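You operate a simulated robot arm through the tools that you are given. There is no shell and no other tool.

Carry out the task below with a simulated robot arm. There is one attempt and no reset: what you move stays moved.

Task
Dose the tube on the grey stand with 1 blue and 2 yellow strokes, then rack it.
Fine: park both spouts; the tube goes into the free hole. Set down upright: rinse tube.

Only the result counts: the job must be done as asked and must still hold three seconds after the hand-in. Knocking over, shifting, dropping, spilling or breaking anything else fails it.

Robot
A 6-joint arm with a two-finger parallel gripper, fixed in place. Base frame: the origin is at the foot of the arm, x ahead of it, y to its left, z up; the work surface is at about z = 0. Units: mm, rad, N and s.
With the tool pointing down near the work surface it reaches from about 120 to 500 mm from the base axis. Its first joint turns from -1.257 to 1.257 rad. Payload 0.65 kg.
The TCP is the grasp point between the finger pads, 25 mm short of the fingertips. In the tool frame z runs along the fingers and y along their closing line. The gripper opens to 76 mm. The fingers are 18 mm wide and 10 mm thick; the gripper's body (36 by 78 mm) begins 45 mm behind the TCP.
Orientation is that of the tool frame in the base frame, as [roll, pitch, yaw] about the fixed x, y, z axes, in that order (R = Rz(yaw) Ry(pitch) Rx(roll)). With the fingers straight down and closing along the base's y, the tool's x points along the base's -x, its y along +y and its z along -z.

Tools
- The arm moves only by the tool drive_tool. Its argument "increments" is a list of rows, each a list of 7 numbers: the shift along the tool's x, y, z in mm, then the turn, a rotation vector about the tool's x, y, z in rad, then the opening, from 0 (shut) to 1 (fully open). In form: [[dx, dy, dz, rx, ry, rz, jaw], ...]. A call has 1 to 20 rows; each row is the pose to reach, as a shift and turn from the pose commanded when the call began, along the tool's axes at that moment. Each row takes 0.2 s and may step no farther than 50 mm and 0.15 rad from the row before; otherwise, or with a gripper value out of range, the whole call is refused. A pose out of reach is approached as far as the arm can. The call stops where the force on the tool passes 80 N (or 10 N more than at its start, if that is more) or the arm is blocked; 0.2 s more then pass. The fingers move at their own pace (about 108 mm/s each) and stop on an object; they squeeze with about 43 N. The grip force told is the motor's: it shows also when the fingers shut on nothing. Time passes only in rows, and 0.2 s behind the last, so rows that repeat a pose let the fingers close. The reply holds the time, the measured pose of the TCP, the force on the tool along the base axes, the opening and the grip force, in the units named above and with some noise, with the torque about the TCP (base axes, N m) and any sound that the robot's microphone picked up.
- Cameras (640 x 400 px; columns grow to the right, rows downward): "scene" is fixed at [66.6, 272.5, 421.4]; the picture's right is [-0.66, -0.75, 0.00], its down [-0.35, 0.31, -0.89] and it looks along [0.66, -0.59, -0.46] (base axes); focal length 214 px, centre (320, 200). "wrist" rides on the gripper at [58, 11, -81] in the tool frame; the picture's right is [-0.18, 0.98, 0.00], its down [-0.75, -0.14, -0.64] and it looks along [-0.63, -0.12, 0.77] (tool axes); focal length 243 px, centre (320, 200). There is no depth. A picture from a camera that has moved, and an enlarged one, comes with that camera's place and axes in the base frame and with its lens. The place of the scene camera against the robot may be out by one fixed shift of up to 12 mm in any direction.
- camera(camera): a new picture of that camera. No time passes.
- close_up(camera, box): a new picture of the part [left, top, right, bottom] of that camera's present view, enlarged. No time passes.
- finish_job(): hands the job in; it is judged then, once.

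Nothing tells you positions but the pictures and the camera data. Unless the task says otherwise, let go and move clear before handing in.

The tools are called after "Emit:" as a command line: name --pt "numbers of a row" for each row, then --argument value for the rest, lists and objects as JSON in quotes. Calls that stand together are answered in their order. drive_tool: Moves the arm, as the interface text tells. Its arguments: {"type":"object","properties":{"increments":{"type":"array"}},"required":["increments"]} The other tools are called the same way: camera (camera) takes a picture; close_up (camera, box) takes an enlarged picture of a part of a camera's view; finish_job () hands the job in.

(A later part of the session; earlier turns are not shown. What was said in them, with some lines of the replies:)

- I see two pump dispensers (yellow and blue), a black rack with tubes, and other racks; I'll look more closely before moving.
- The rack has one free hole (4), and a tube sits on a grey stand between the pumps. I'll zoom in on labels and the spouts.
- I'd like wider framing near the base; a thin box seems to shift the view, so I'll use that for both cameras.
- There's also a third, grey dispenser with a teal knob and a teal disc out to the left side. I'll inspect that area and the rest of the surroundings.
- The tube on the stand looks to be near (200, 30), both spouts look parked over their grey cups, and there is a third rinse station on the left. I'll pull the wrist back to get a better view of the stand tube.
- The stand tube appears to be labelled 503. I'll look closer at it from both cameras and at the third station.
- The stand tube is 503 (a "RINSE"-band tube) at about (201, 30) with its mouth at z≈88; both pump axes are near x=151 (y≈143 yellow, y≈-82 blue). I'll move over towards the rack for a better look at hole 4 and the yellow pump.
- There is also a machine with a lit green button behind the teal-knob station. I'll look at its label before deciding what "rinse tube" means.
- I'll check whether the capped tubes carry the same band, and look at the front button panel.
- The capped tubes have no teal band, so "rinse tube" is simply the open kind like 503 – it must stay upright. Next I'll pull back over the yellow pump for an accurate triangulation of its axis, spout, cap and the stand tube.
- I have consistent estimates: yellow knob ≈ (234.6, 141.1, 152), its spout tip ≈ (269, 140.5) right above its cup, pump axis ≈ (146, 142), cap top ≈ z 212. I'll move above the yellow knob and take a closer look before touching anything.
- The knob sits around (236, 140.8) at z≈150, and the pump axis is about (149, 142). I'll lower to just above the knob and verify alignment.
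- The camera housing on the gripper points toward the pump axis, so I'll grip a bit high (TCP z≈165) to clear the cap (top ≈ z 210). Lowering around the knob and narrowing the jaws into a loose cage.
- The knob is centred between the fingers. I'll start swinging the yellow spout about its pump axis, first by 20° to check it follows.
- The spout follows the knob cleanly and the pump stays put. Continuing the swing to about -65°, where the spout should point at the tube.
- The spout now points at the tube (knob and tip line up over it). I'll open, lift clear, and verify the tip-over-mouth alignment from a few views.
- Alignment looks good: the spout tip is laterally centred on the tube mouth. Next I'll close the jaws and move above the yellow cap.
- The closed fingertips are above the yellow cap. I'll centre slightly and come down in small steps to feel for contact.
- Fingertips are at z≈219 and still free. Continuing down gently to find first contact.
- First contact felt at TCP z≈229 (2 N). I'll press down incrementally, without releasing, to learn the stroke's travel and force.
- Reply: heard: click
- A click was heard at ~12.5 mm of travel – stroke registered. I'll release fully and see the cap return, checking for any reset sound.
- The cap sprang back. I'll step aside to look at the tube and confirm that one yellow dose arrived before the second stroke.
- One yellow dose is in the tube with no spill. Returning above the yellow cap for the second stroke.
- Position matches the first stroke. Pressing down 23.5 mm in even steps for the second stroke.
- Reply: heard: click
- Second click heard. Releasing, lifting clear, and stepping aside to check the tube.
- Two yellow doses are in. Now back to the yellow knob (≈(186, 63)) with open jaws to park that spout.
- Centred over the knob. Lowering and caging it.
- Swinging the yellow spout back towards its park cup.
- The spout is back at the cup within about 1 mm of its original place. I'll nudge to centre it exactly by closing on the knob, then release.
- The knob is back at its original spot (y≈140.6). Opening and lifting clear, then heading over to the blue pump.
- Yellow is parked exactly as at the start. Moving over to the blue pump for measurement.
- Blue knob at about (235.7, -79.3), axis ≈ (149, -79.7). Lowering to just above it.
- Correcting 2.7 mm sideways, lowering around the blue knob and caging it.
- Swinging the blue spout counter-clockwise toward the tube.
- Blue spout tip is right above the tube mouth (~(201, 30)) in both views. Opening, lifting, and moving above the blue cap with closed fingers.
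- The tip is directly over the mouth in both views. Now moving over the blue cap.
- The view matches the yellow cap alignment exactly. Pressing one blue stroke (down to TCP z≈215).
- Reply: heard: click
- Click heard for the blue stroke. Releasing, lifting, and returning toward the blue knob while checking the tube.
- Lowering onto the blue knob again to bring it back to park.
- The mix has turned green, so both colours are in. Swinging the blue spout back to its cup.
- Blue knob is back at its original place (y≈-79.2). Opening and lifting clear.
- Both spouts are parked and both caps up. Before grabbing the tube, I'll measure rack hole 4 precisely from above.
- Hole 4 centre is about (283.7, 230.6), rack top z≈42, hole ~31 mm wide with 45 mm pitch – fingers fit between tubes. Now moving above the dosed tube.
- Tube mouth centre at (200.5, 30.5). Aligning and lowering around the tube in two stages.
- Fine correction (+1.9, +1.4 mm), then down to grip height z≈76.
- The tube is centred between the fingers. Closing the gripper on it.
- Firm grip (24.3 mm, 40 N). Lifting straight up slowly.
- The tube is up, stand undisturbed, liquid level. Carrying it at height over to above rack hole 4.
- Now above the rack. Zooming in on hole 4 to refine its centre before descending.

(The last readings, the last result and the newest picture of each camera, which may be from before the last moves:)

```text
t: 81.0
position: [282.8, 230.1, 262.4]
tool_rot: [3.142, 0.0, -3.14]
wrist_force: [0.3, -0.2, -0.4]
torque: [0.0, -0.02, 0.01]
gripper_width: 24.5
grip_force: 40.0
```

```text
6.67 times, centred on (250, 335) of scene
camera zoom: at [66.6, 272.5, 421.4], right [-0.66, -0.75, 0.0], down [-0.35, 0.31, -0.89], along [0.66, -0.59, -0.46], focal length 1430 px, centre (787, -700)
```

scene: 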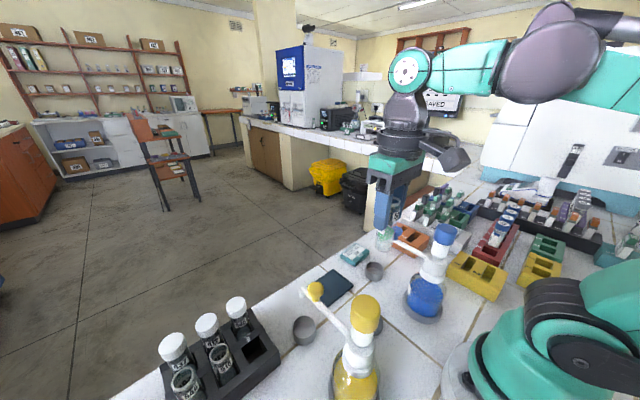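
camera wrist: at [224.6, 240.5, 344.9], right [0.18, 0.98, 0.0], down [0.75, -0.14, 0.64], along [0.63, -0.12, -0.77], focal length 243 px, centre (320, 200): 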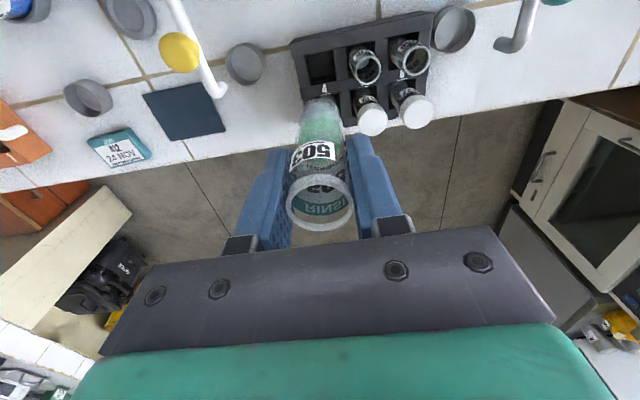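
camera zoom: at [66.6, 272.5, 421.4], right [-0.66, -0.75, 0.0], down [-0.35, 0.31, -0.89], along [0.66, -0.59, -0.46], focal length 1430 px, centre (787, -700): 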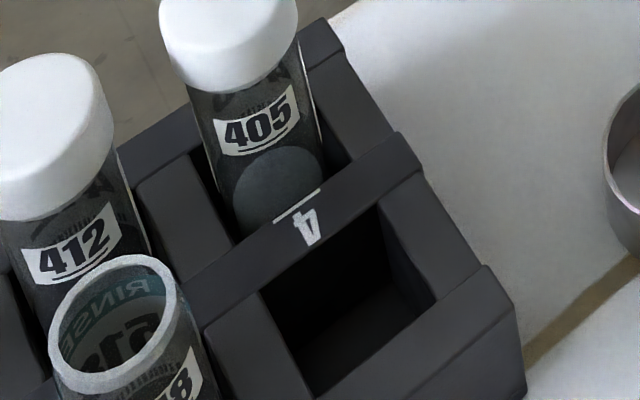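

Refined hole centre ≈ (283.9, 230.9). Lowering to a mid height with a small correction.

Emit:
drive_tool --pt "-1.3 1.2 5 0 0 0 0.15" --pt "-1.3 1.2 15 0 0 0 0.15" --pt "-1.3 1.2 28 0 0 0 0.15" --pt "-1.3 1.2 42 0 0 0 0.15" --pt "-1.3 1.2 56 0 0 0 0.15" --pt "-1.3 1.2 70 0 0 0 0.15" --pt "-1.3 1.2 84 0 0 0 0.15" --pt "-1.3 1.2 95 0 0 0 0.15" --pt "-1.3 1.2 102 0 0 0 0.15" --pt "-1.3 1.2 105 0 0 0 0.15" --pt "-1.3 1.2 105 0 0 0 0.15"

Emit:
camera --camera "wrist"

Emit:
close_up --camera "wrist" --box '[220, 40, 420, 165]'

Emit:
close_up --camera "scene" --box '[180, 240, 310, 380]'

```text
t: 83.4
position: [284.2, 231.2, 158.2]
tool_rot: [-3.14, -0.001, -3.138]
wrist_force: [1.0, -0.5, -0.1]
torque: [-0.02, 0.0, 0.01]
gripper_width: 24.4
grip_force: 40.2
```

```text
taken
camera wrist: at [226.1, 241.8, 239.9], right [0.18, 0.98, 0.0], down [0.75, -0.14, 0.64], along [0.63, -0.12, -0.77], focal length 243 px, centre (320, 200)
```

wrist: 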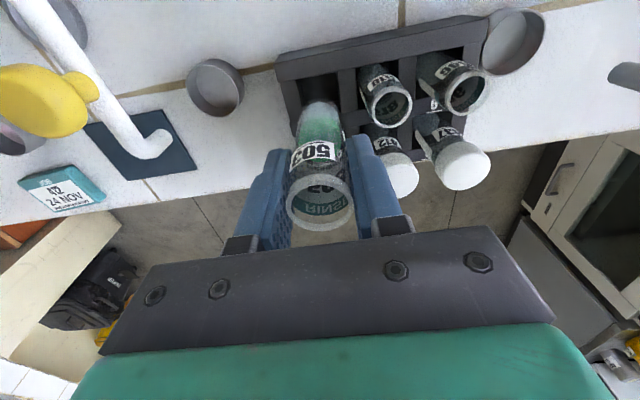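

```text
3.20 times, centred on (320, 102) of wrist
camera zoom: at [226.1, 241.8, 239.9], right [0.18, 0.98, 0.0], down [0.75, -0.14, 0.64], along [0.63, -0.12, -0.77], focal length 776 px, centre (320, 512)
```

zoom: 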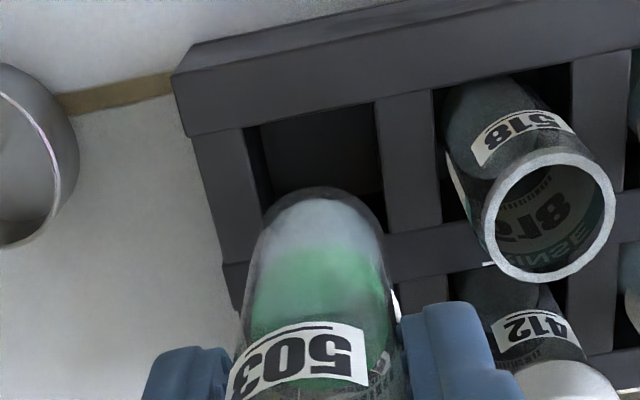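

```text
2.86 times, centred on (245, 310) of scene
camera zoom: at [66.6, 272.5, 421.4], right [-0.66, -0.75, 0.0], down [-0.35, 0.31, -0.89], along [0.66, -0.59, -0.46], focal length 613 px, centre (534, -114)
```

zoom: 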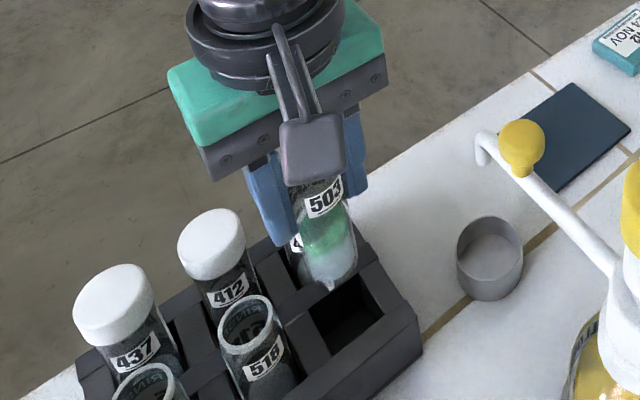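

Alignment looks right. Lowering until the tube bottom is just above the hole.

Emit:
drive_tool --pt "0 0.2 5 0 0 0 0.15" --pt "0 0.2 12 0 0 0 0.15" --pt "0 0.2 20 0 0 0 0.15" --pt "0 0.2 28 0 0 0 0.15" --pt "0 0.2 34 0 0 0 0.15" --pt "0 0.2 38 0 0 0 0.15" --pt "0 0.2 38 0 0 0 0.15"

Emit:
close_up --camera "wrist" --box '[220, 40, 420, 165]'

Emit:
close_up --camera "scene" --box '[200, 270, 290, 360]'

```text
t: 85.0
position: [283.6, 230.9, 119.4]
tool_rot: [3.141, 0.001, -3.14]
wrist_force: [-0.3, 0.1, -0.2]
torque: [0.0, -0.02, 0.02]
gripper_width: 24.6
grip_force: 40.4
```

```text
3.20 times, centred on (320, 102) of wrist
camera zoom: at [226.5, 241.8, 201.5], right [0.18, 0.98, 0.0], down [0.75, -0.14, 0.64], along [0.63, -0.12, -0.77], focal length 776 px, centre (320, 512)
```

zoom: 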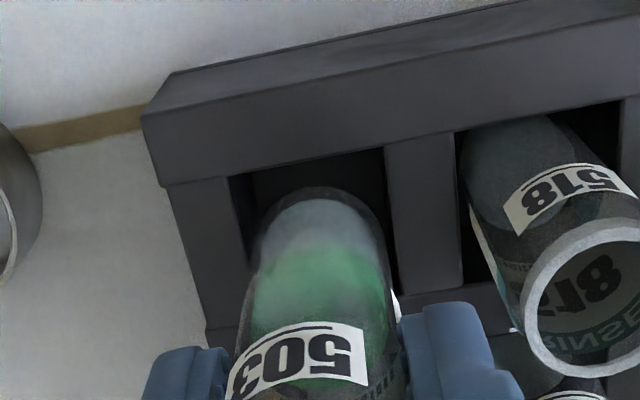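

```text
4.44 times, centred on (245, 315) of scene
camera zoom: at [66.6, 272.5, 421.4], right [-0.66, -0.75, 0.0], down [-0.35, 0.31, -0.89], along [0.66, -0.59, -0.46], focal length 953 px, centre (653, -311)
```

zoom: 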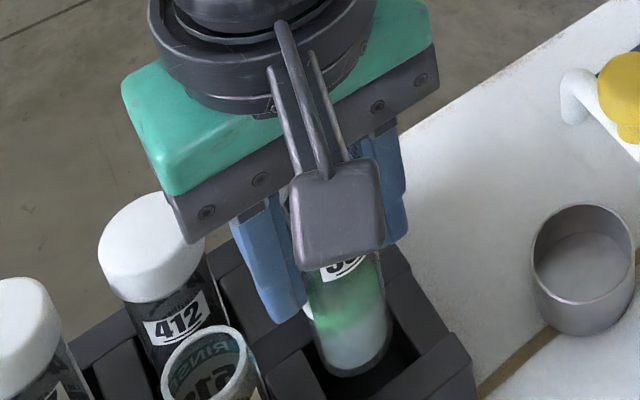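

Tube bottom is right above the hole. Inserting slowly.

Emit:
drive_tool --pt "0 0.1 3 0 0 0 0.15" --pt "0 0.1 7 0 0 0 0.15" --pt "0 0.1 11 0 0 0 0.15" --pt "0 0.1 15 0 0 0 0.15" --pt "0 0.1 19 0 0 0 0.15" --pt "0 0.1 19 0 0 0 0.15"

Emit:
close_up --camera "wrist" --box '[220, 40, 420, 165]'

Emit:
close_up --camera "scene" --box '[200, 270, 290, 360]'

```text
t: 86.4
position: [284.5, 231.3, 99.8]
tool_rot: [-3.141, 0.001, -3.14]
wrist_force: [-0.5, -0.5, 0.1]
torque: [0.0, 0.02, -0.04]
gripper_width: 24.5
grip_force: 40.2
```

```text
3.20 times, centred on (320, 102) of wrist
camera zoom: at [226.6, 241.7, 182.9], right [0.18, 0.98, 0.0], down [0.75, -0.14, 0.64], along [0.63, -0.12, -0.77], focal length 776 px, centre (320, 512)
```

zoom: 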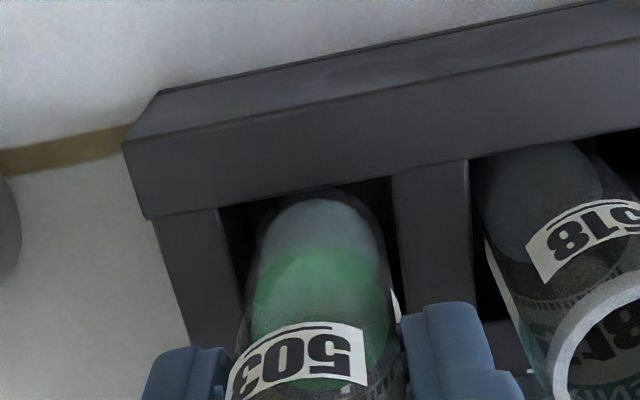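

```text
4.44 times, centred on (245, 315) of scene
camera zoom: at [66.6, 272.5, 421.4], right [-0.66, -0.75, 0.0], down [-0.35, 0.31, -0.89], along [0.66, -0.59, -0.46], focal length 953 px, centre (653, -311)
```

zoom: 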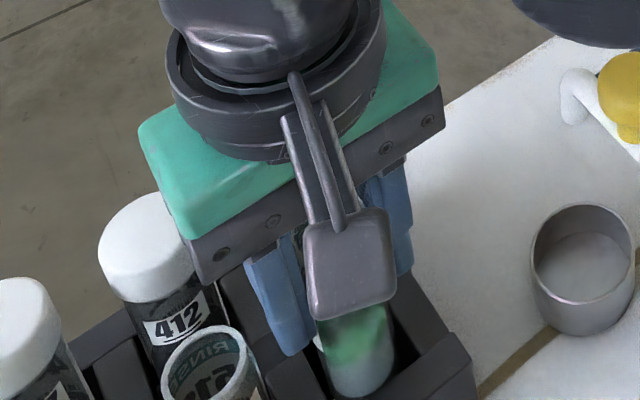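

Tube bottom is inside the hole with no contact force. Continuing down gently.

Emit:
drive_tool --pt "0 0 3 0 0 0 0.15" --pt "0 0 7 0 0 0 0.15" --pt "0 0 11 0 0 0 0.15" --pt "0 0 15 0 0 0 0.15" --pt "0 0 18 0 0 0 0.15" --pt "0 0 20 0 0 0 0.15" --pt "0 0 20 0 0 0 0.15"

Emit:
close_up --camera "wrist" --box '[220, 60, 420, 185]'

Emit:
close_up --camera "scene" --box '[200, 270, 290, 360]'

```text
t: 88.0
position: [283.4, 231.8, 80.2]
tool_rot: [3.14, 0.0, -3.139]
wrist_force: [0.9, -0.9, -4.0]
torque: [-0.07, -0.08, 0.0]
gripper_width: 24.4
grip_force: 40.2
```

```text
3.20 times, centred on (320, 122) of wrist
camera zoom: at [226.0, 242.6, 161.9], right [0.18, 0.98, 0.0], down [0.75, -0.14, 0.64], along [0.63, -0.12, -0.77], focal length 776 px, centre (320, 448)
```

zoom: 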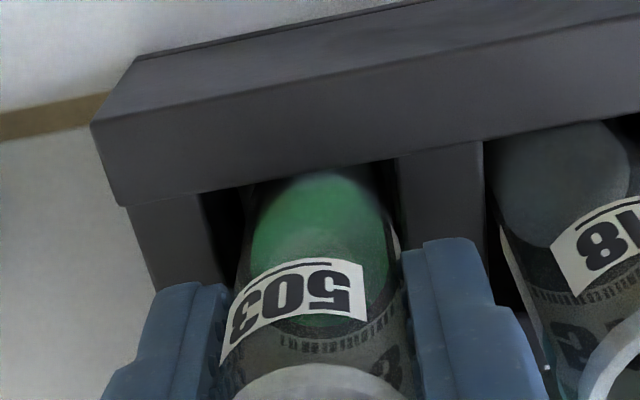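

```text
4.44 times, centred on (245, 315) of scene
camera zoom: at [66.6, 272.5, 421.4], right [-0.66, -0.75, 0.0], down [-0.35, 0.31, -0.89], along [0.66, -0.59, -0.46], focal length 953 px, centre (653, -311)
```

zoom: 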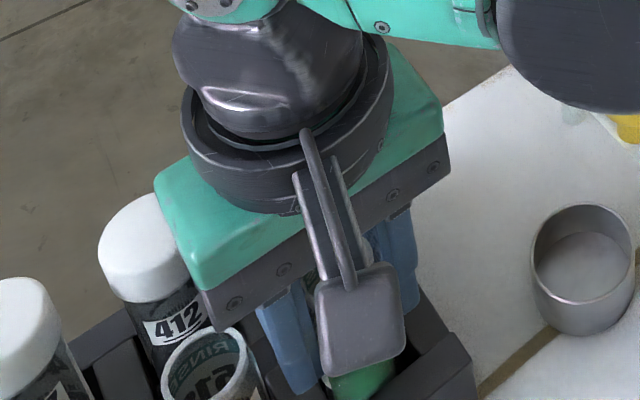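

An unexpected -4 N reading; I'll hold still for a moment and re-read before continuing.

Emit:
drive_tool --pt "0 0 0 0 0 0 0.15" --pt "0 0 0 0 0 0 0.15"

Emit:
camera --camera "wrist"

```text
t: 88.6
position: [283.5, 230.7, 80.2]
tool_rot: [3.141, -0.001, -3.139]
wrist_force: [1.6, -1.2, -4.0]
torque: [-0.05, -0.07, -0.04]
gripper_width: 24.3
grip_force: 40.5
```

```text
taken
camera wrist: at [226.1, 242.6, 162.0], right [0.18, 0.98, 0.0], down [0.75, -0.14, 0.64], along [0.63, -0.12, -0.77], focal length 243 px, centre (320, 200)
```

wrist: 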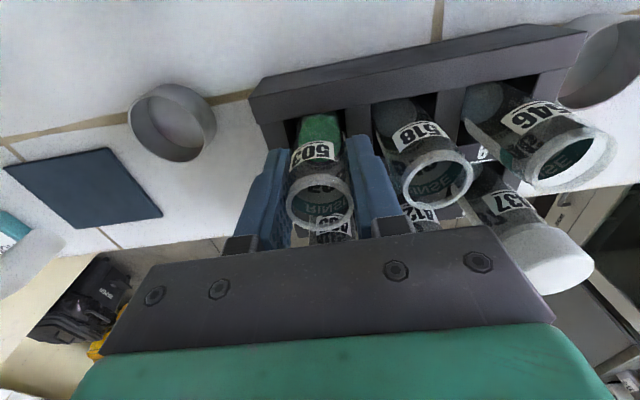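

Emit:
close_up --camera "scene" --box '[180, 270, 290, 380]'

Emit:
close_up --camera "wrist" --box '[230, 90, 420, 240]'

Emit:
close_up --camera "wrist" --box '[340, 100, 480, 240]'

```text
3.64 times, centred on (235, 325) of scene
camera zoom: at [66.6, 272.5, 421.4], right [-0.66, -0.75, 0.0], down [-0.35, 0.31, -0.89], along [0.66, -0.59, -0.46], focal length 780 px, centre (629, -254)
```

zoom: 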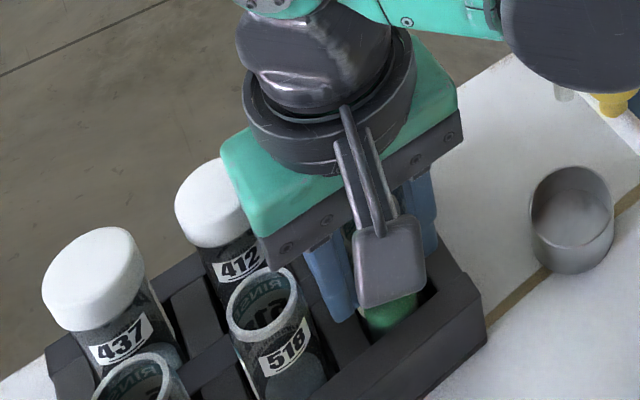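

```text
2.67 times, centred on (325, 165) of wrist
camera zoom: at [226.1, 242.6, 162.0], right [0.18, 0.98, 0.0], down [0.75, -0.14, 0.64], along [0.63, -0.12, -0.77], focal length 647 px, centre (307, 293)
```

zoom: 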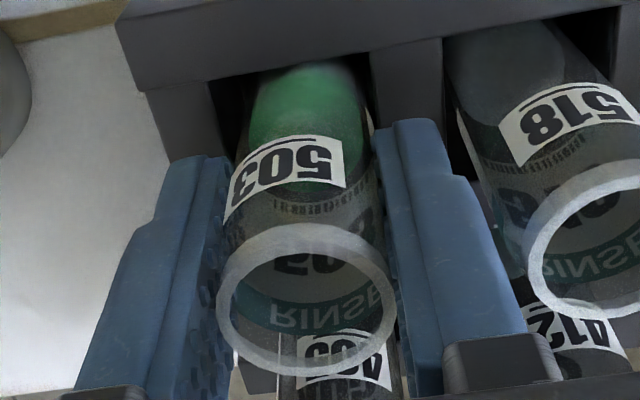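

```text
2.86 times, centred on (410, 170) of wrist
camera zoom: at [226.1, 242.6, 162.0], right [0.18, 0.98, 0.0], down [0.75, -0.14, 0.64], along [0.63, -0.12, -0.77], focal length 693 px, centre (63, 286)
```

zoom: 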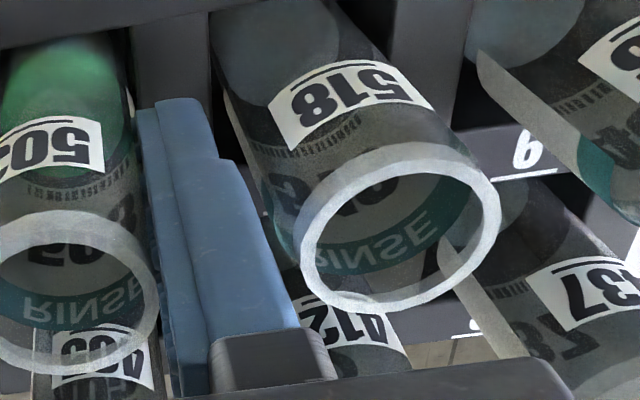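

Nothing visibly touches; only a small constant 4 N. I'll test with a small 1.5 mm downward move and compare.

Emit:
drive_tool --pt "0 0 1.5 0 0 0 0.15" --pt "0 0 1.5 0 0 0 0.15"

```text
t: 89.2
position: [283.5, 231.5, 80.6]
tool_rot: [3.141, -0.001, -3.139]
wrist_force: [1.9, -0.7, -4.2]
torque: [-0.04, -0.1, -0.02]
gripper_width: 24.1
grip_force: 40.7
```

Emit:
close_up --camera "wrist" --box '[230, 90, 420, 240]'

Emit:
drive_tool --pt "0 0 1.5 0 0 0 0.15" --pt "0 0 1.5 0 0 0 0.15"

Emit:
close_up --camera "wrist" --box '[230, 90, 420, 240]'

```text
2.67 times, centred on (325, 165) of wrist
camera zoom: at [226.0, 242.5, 161.3], right [0.18, 0.98, 0.0], down [0.75, -0.14, 0.64], along [0.63, -0.12, -0.77], focal length 647 px, centre (307, 293)
```

zoom: 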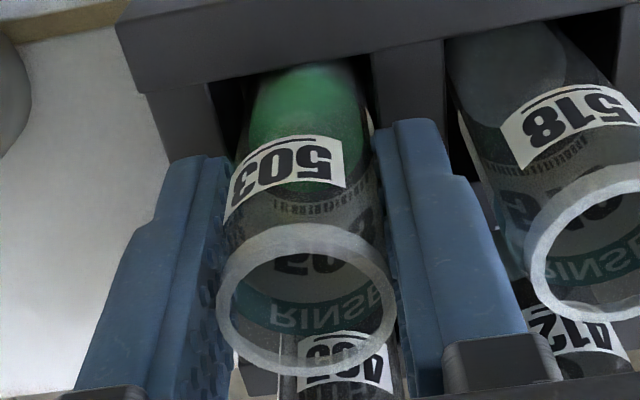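

```text
t: 89.8
position: [283.0, 230.6, 78.7]
tool_rot: [-3.14, 0.0, -3.141]
wrist_force: [1.9, 0.0, -3.0]
torque: [-0.05, -0.1, -0.04]
gripper_width: 24.3
grip_force: 40.2
```

```text
2.67 times, centred on (325, 165) of wrist
camera zoom: at [225.9, 242.6, 160.0], right [0.18, 0.98, 0.0], down [0.75, -0.14, 0.64], along [0.63, -0.12, -0.77], focal length 647 px, centre (307, 293)
```

zoom: 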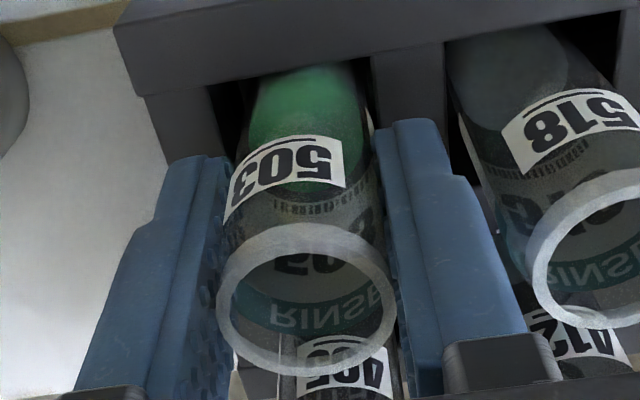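

There's a slight push in +x, consistent with the tube grazing the near beam. I'll shift 1.5 mm away (+x) and see if the force vanishes.

Emit:
drive_tool --pt "-0.8 0 0 0 0 0 0.15" --pt "-1.6 0 0 0 0 0 0.15" --pt "-1.6 0 0 0 0 0 0.15"

Emit:
close_up --camera "wrist" --box '[260, 90, 380, 165]'

```text
t: 90.6
position: [286.4, 231.1, 78.1]
tool_rot: [3.141, 0.0, -3.139]
wrist_force: [-0.8, -0.4, -4.1]
torque: [-0.03, -0.03, 0.01]
gripper_width: 24.3
grip_force: 41.1
```

```text
5.33 times, centred on (320, 128) of wrist
camera zoom: at [228.1, 242.8, 159.9], right [0.18, 0.98, 0.0], down [0.75, -0.14, 0.64], along [0.63, -0.12, -0.77], focal length 1294 px, centre (320, 587)
```

zoom: 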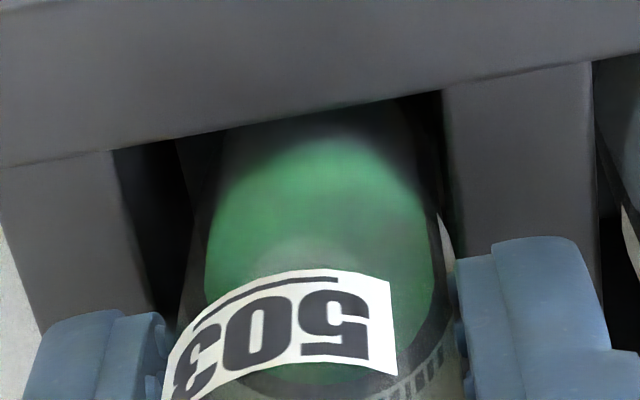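

Lateral force is gone. Continuing down in small steps toward the seat.

Emit:
drive_tool --pt "0.4 0 1 0 0 0 0.15" --pt "0.4 0 2 0 0 0 0.15" --pt "0.4 0 2 0 0 0 0.15"

Emit:
close_up --camera "scene" --box '[200, 290, 290, 370]'

```text
t: 91.4
position: [285.0, 231.4, 75.1]
tool_rot: [-3.141, 0.0, -3.14]
wrist_force: [0.2, -0.3, -2.0]
torque: [-0.05, -0.04, -0.01]
gripper_width: 24.2
grip_force: 39.7
```

```text
5.00 times, centred on (245, 330) of scene
camera zoom: at [66.6, 272.5, 421.4], right [-0.66, -0.75, 0.0], down [-0.35, 0.31, -0.89], along [0.66, -0.59, -0.46], focal length 1072 px, centre (695, -450)
```

zoom: 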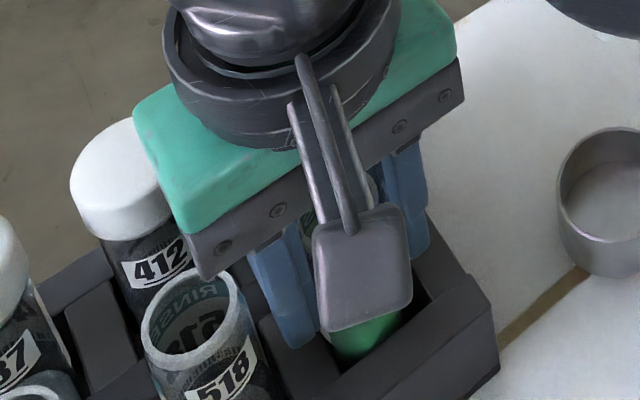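

Emit:
drive_tool --pt "0 0 1 0 0 0 0.15" --pt "0 0 1 0 0 0 0.15"

Emit:
close_up --camera "wrist" --box '[230, 90, 420, 240]'

```text
t: 92.0
position: [285.4, 232.3, 75.4]
tool_rot: [3.141, -0.001, -3.14]
wrist_force: [0.4, -0.9, -0.2]
torque: [-0.06, -0.02, 0.0]
gripper_width: 24.1
grip_force: 40.0
```

```text
2.67 times, centred on (325, 165) of wrist
camera zoom: at [227.5, 242.9, 156.6], right [0.18, 0.98, 0.0], down [0.75, -0.14, 0.64], along [0.63, -0.12, -0.77], focal length 647 px, centre (307, 293)
```

zoom: 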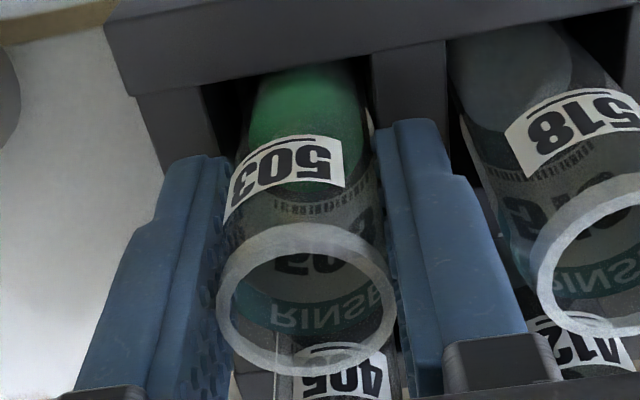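

Force back to ~0 at z≈75; a bit more to the seat. Continuing 1 mm at a time.

Emit:
drive_tool --pt "0 0 1 0 0 0 0.15" --pt "0 0 1 0 0 0 0.15"

Emit:
drive_tool --pt "0 0 1 0 0 0 0.15" --pt "0 0 1 0 0 0 0.15"

Emit:
close_up --camera "wrist" --box '[230, 90, 420, 240]'

```text
t: 92.6
position: [284.0, 231.2, 74.4]
tool_rot: [-3.141, -0.001, -3.139]
wrist_force: [3.3, -0.9, 7.8]
torque: [-0.11, -0.15, -0.02]
gripper_width: 24.5
grip_force: 40.1
```

```text
t: 93.2
position: [284.0, 231.3, 73.7]
tool_rot: [3.141, 0.001, -3.139]
wrist_force: [1.9, -0.2, 39.4]
torque: [0.03, -0.01, 0.02]
gripper_width: 24.6
grip_force: 40.3
```

```text
2.67 times, centred on (325, 165) of wrist
camera zoom: at [226.6, 242.7, 154.7], right [0.18, 0.98, 0.0], down [0.75, -0.14, 0.64], along [0.63, -0.12, -0.77], focal length 647 px, centre (307, 293)
```

zoom: 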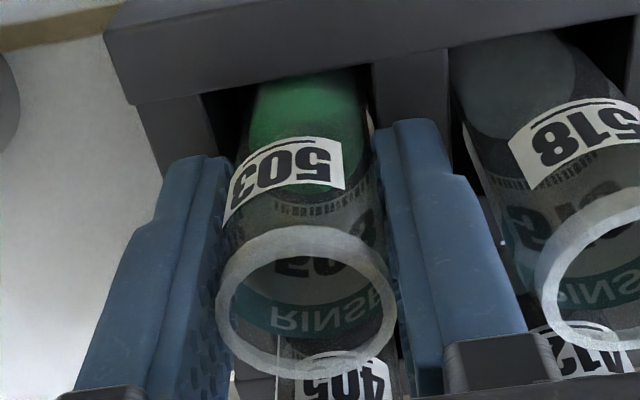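

The tube is on the floor of the hole (39 N contact). Backing off ~1.2 mm to relax the force, then releasing gently.

Emit:
drive_tool --pt "0 0 -0.7 0 0 0 0.15" --pt "0 0 -1.3 0 0 0 0.15" --pt "0 0 -1.3 0 0 0 0.15"

```text
t: 94.0
position: [285.2, 232.6, 74.2]
tool_rot: [3.14, 0.001, -3.14]
wrist_force: [1.7, -1.6, 0.1]
torque: [-0.09, -0.04, 0.01]
gripper_width: 24.1
grip_force: 40.5
```

Emit:
drive_tool --pt "0 0 0 0 0 0 0.28" --pt "0 0 0 0 0 0 0.32" --pt "0 0 0 0 0 0 0.36" --pt "0 0 0 0 0 0 0.4" --pt "0 0 0 0 0 0 0.43" --pt "0 0 0 0 0 0 0.43"

Emit:
close_up --camera "wrist" --box '[230, 90, 420, 240]'

Emit:
close_up --camera "scene" --box '[200, 290, 290, 370]'

```text
t: 95.4
position: [283.0, 231.8, 73.8]
tool_rot: [-3.14, -0.001, -3.138]
wrist_force: [-0.2, 0.7, 0.1]
torque: [0.02, -0.04, 0.02]
gripper_width: 32.4
grip_force: 0.0
```

```text
2.67 times, centred on (325, 165) of wrist
camera zoom: at [226.9, 243.2, 155.7], right [0.18, 0.98, 0.0], down [0.75, -0.14, 0.64], along [0.63, -0.12, -0.77], focal length 647 px, centre (307, 293)
```

zoom: 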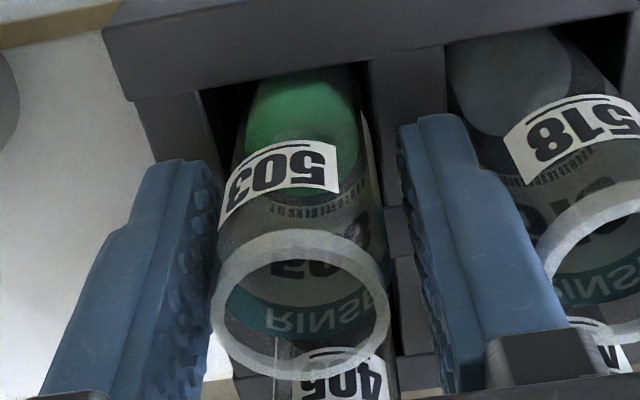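

```text
5.00 times, centred on (245, 330) of scene
camera zoom: at [66.6, 272.5, 421.4], right [-0.66, -0.75, 0.0], down [-0.35, 0.31, -0.89], along [0.66, -0.59, -0.46], focal length 1072 px, centre (695, -450)
```

zoom: 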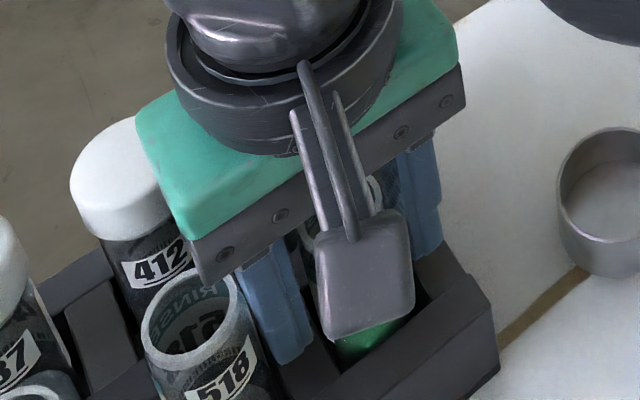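

Released; the tube stands in the hole. I'll centre the fingers and open slightly more before rising.

Emit:
drive_tool --pt "0 -1.2 0 0 0 0 0.43" --pt "0 -1.2 0 0 0 0 0.46" --pt "0 -1.2 -5 0 0 0 0.46" --pt "0 -1.2 -12 0 0 0 0.46" --pt "0 -1.2 -20 0 0 0 0.46" --pt "0 -1.2 -30 0 0 0 0.46" --pt "0 -1.2 -30 0 0 0 0.46"

Emit:
close_up --camera "wrist" --box '[220, 60, 420, 210]'

```text
t: 97.0
position: [283.6, 230.5, 105.5]
tool_rot: [-3.139, 0.001, -3.139]
wrist_force: [-0.8, -0.4, 0.5]
torque: [-0.04, 0.02, -0.01]
gripper_width: 34.9
grip_force: 0.0
```

```text
2.67 times, centred on (320, 135) of wrist
camera zoom: at [227.0, 242.1, 187.0], right [0.18, 0.98, 0.0], down [0.75, -0.14, 0.64], along [0.63, -0.12, -0.77], focal length 647 px, centre (320, 373)
```

zoom: 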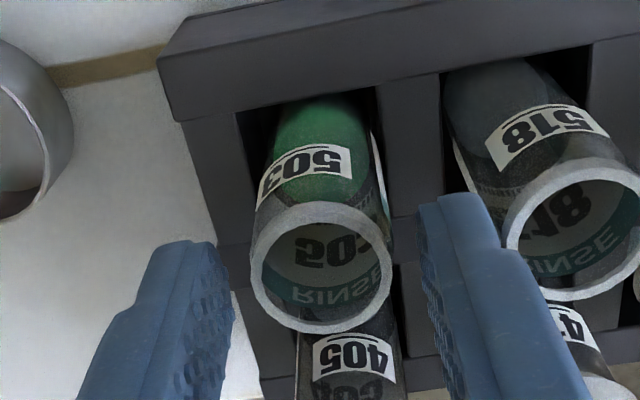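

The tube stayed in place as the fingers rise. Lifting fully clear and backing off for a final check.

Emit:
drive_tool --pt "0 0 -20 0 0 0 0.46" --pt "0 0 -50 0 0 0 0.46" --pt "0 0 -90 0 0 0 0.46" --pt "0 0 -130 0 0 0 0.46" --pt "0 0 -160 0 0 0 0.6" --pt "20 -30 -180 0 0 0 0.6" --pt "40 -60 -200 0 0 0 0.6" --pt "60 -100 -220 0 0 0 0.6" --pt "60 -100 -220 0 0 0 0.6"

Emit:
camera --camera "scene"

Emit:
close_up --camera "scene" --box '[140, 280, 320, 400]'

Emit:
close_up --camera "scene" --box '[280, 220, 480, 345]'

Emit:
close_up --camera "wrist" --box '[0, 0, 640, 4]'

```text
t: 99.0
position: [225.9, 129.2, 323.1]
tool_rot: [3.141, 0.0, -3.139]
wrist_force: [0.3, 0.2, 0.4]
torque: [-0.01, -0.02, 0.0]
gripper_width: 45.5
grip_force: 0.1
```

```text
taken
```

scene: 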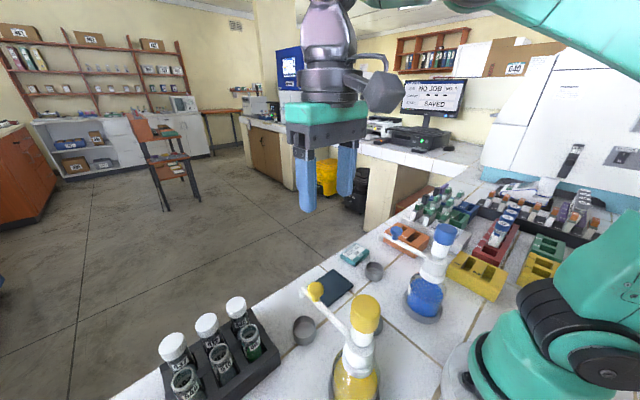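

```text
3.33 times, centred on (230, 340) of scene
camera zoom: at [66.6, 272.4, 421.4], right [-0.66, -0.75, 0.0], down [-0.35, 0.31, -0.89], along [0.66, -0.59, -0.46], focal length 715 px, centre (620, -267)
```

zoom: 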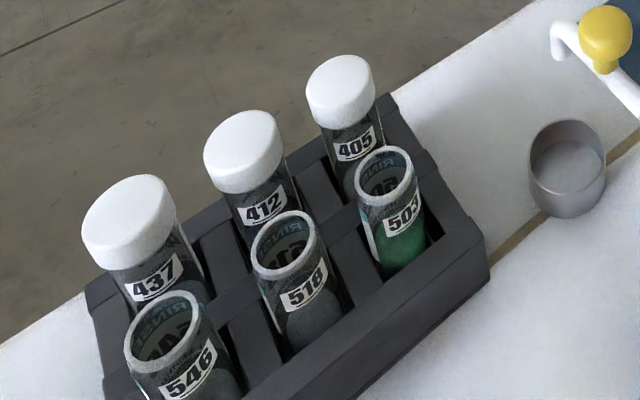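

```text
3.20 times, centred on (380, 282) of scene
camera zoom: at [66.6, 272.4, 421.4], right [-0.66, -0.75, 0.0], down [-0.35, 0.31, -0.89], along [0.66, -0.59, -0.46], focal length 686 px, centre (128, -64)
```

zoom: 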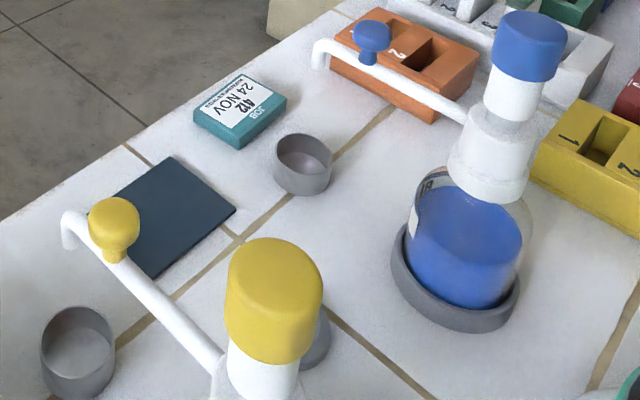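

```text
1.00 times, centred on (320, 2) of wrist (not enlarged: the box is as wide or as high as the picture)
camera zoom: at [168.1, 140.2, 404.7], right [0.18, 0.98, 0.0], down [0.75, -0.14, 0.64], along [0.63, -0.12, -0.77], focal length 243 px, centre (320, 398)
```

zoom: 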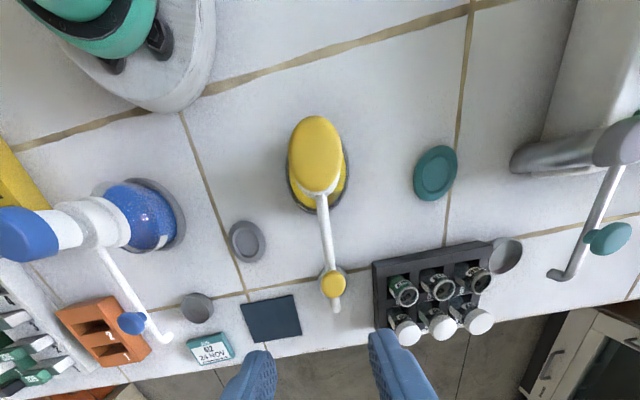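

The pictures show everything in place:
- Tube 503 holds the green mix and stands upright in hole 4.
- Both spouts are back over their cups and both caps are up.
- Stand, rack and neighbouring tubes look unmoved, and the gripper is clear.

I took "rinse tube" to mean this teal-banded tube, so I did not use the rinse station. Handing in now.

Emit:
finish_job

```text
The job is handed in.
```

I dosed tube 503 with 2 yellow strokes and 1 blue stroke, then put it upright in hole 4, the rack's only free hole. The job is handed in, but I got no verdict back.

- **Dosing:** I heard three pump clicks, two on yellow and one on blue. The liquid turned green, and I saw no spill around the stand.
- **Spouts:** Both are back over their cups, within about 1 mm of where they started, and both pump caps are up.
- **Everything else:** In the final pictures the stand, rack, pumps and other tubes look unmoved. The gripper was open and clear when I handed in.
- **Racking:** On the way in I felt a small steady force of about 4 N that I couldn't explain. I pressed the tube onto the hole's floor with about 39 N, then eased off before letting go. I saw no damage or shift.

I read "rinse tube" as tube 503 itself, since it carries the teal "RINSE" band. I did not use the separate rinse station with the START button. If you meant the tube should be rinsed there, that was not done.
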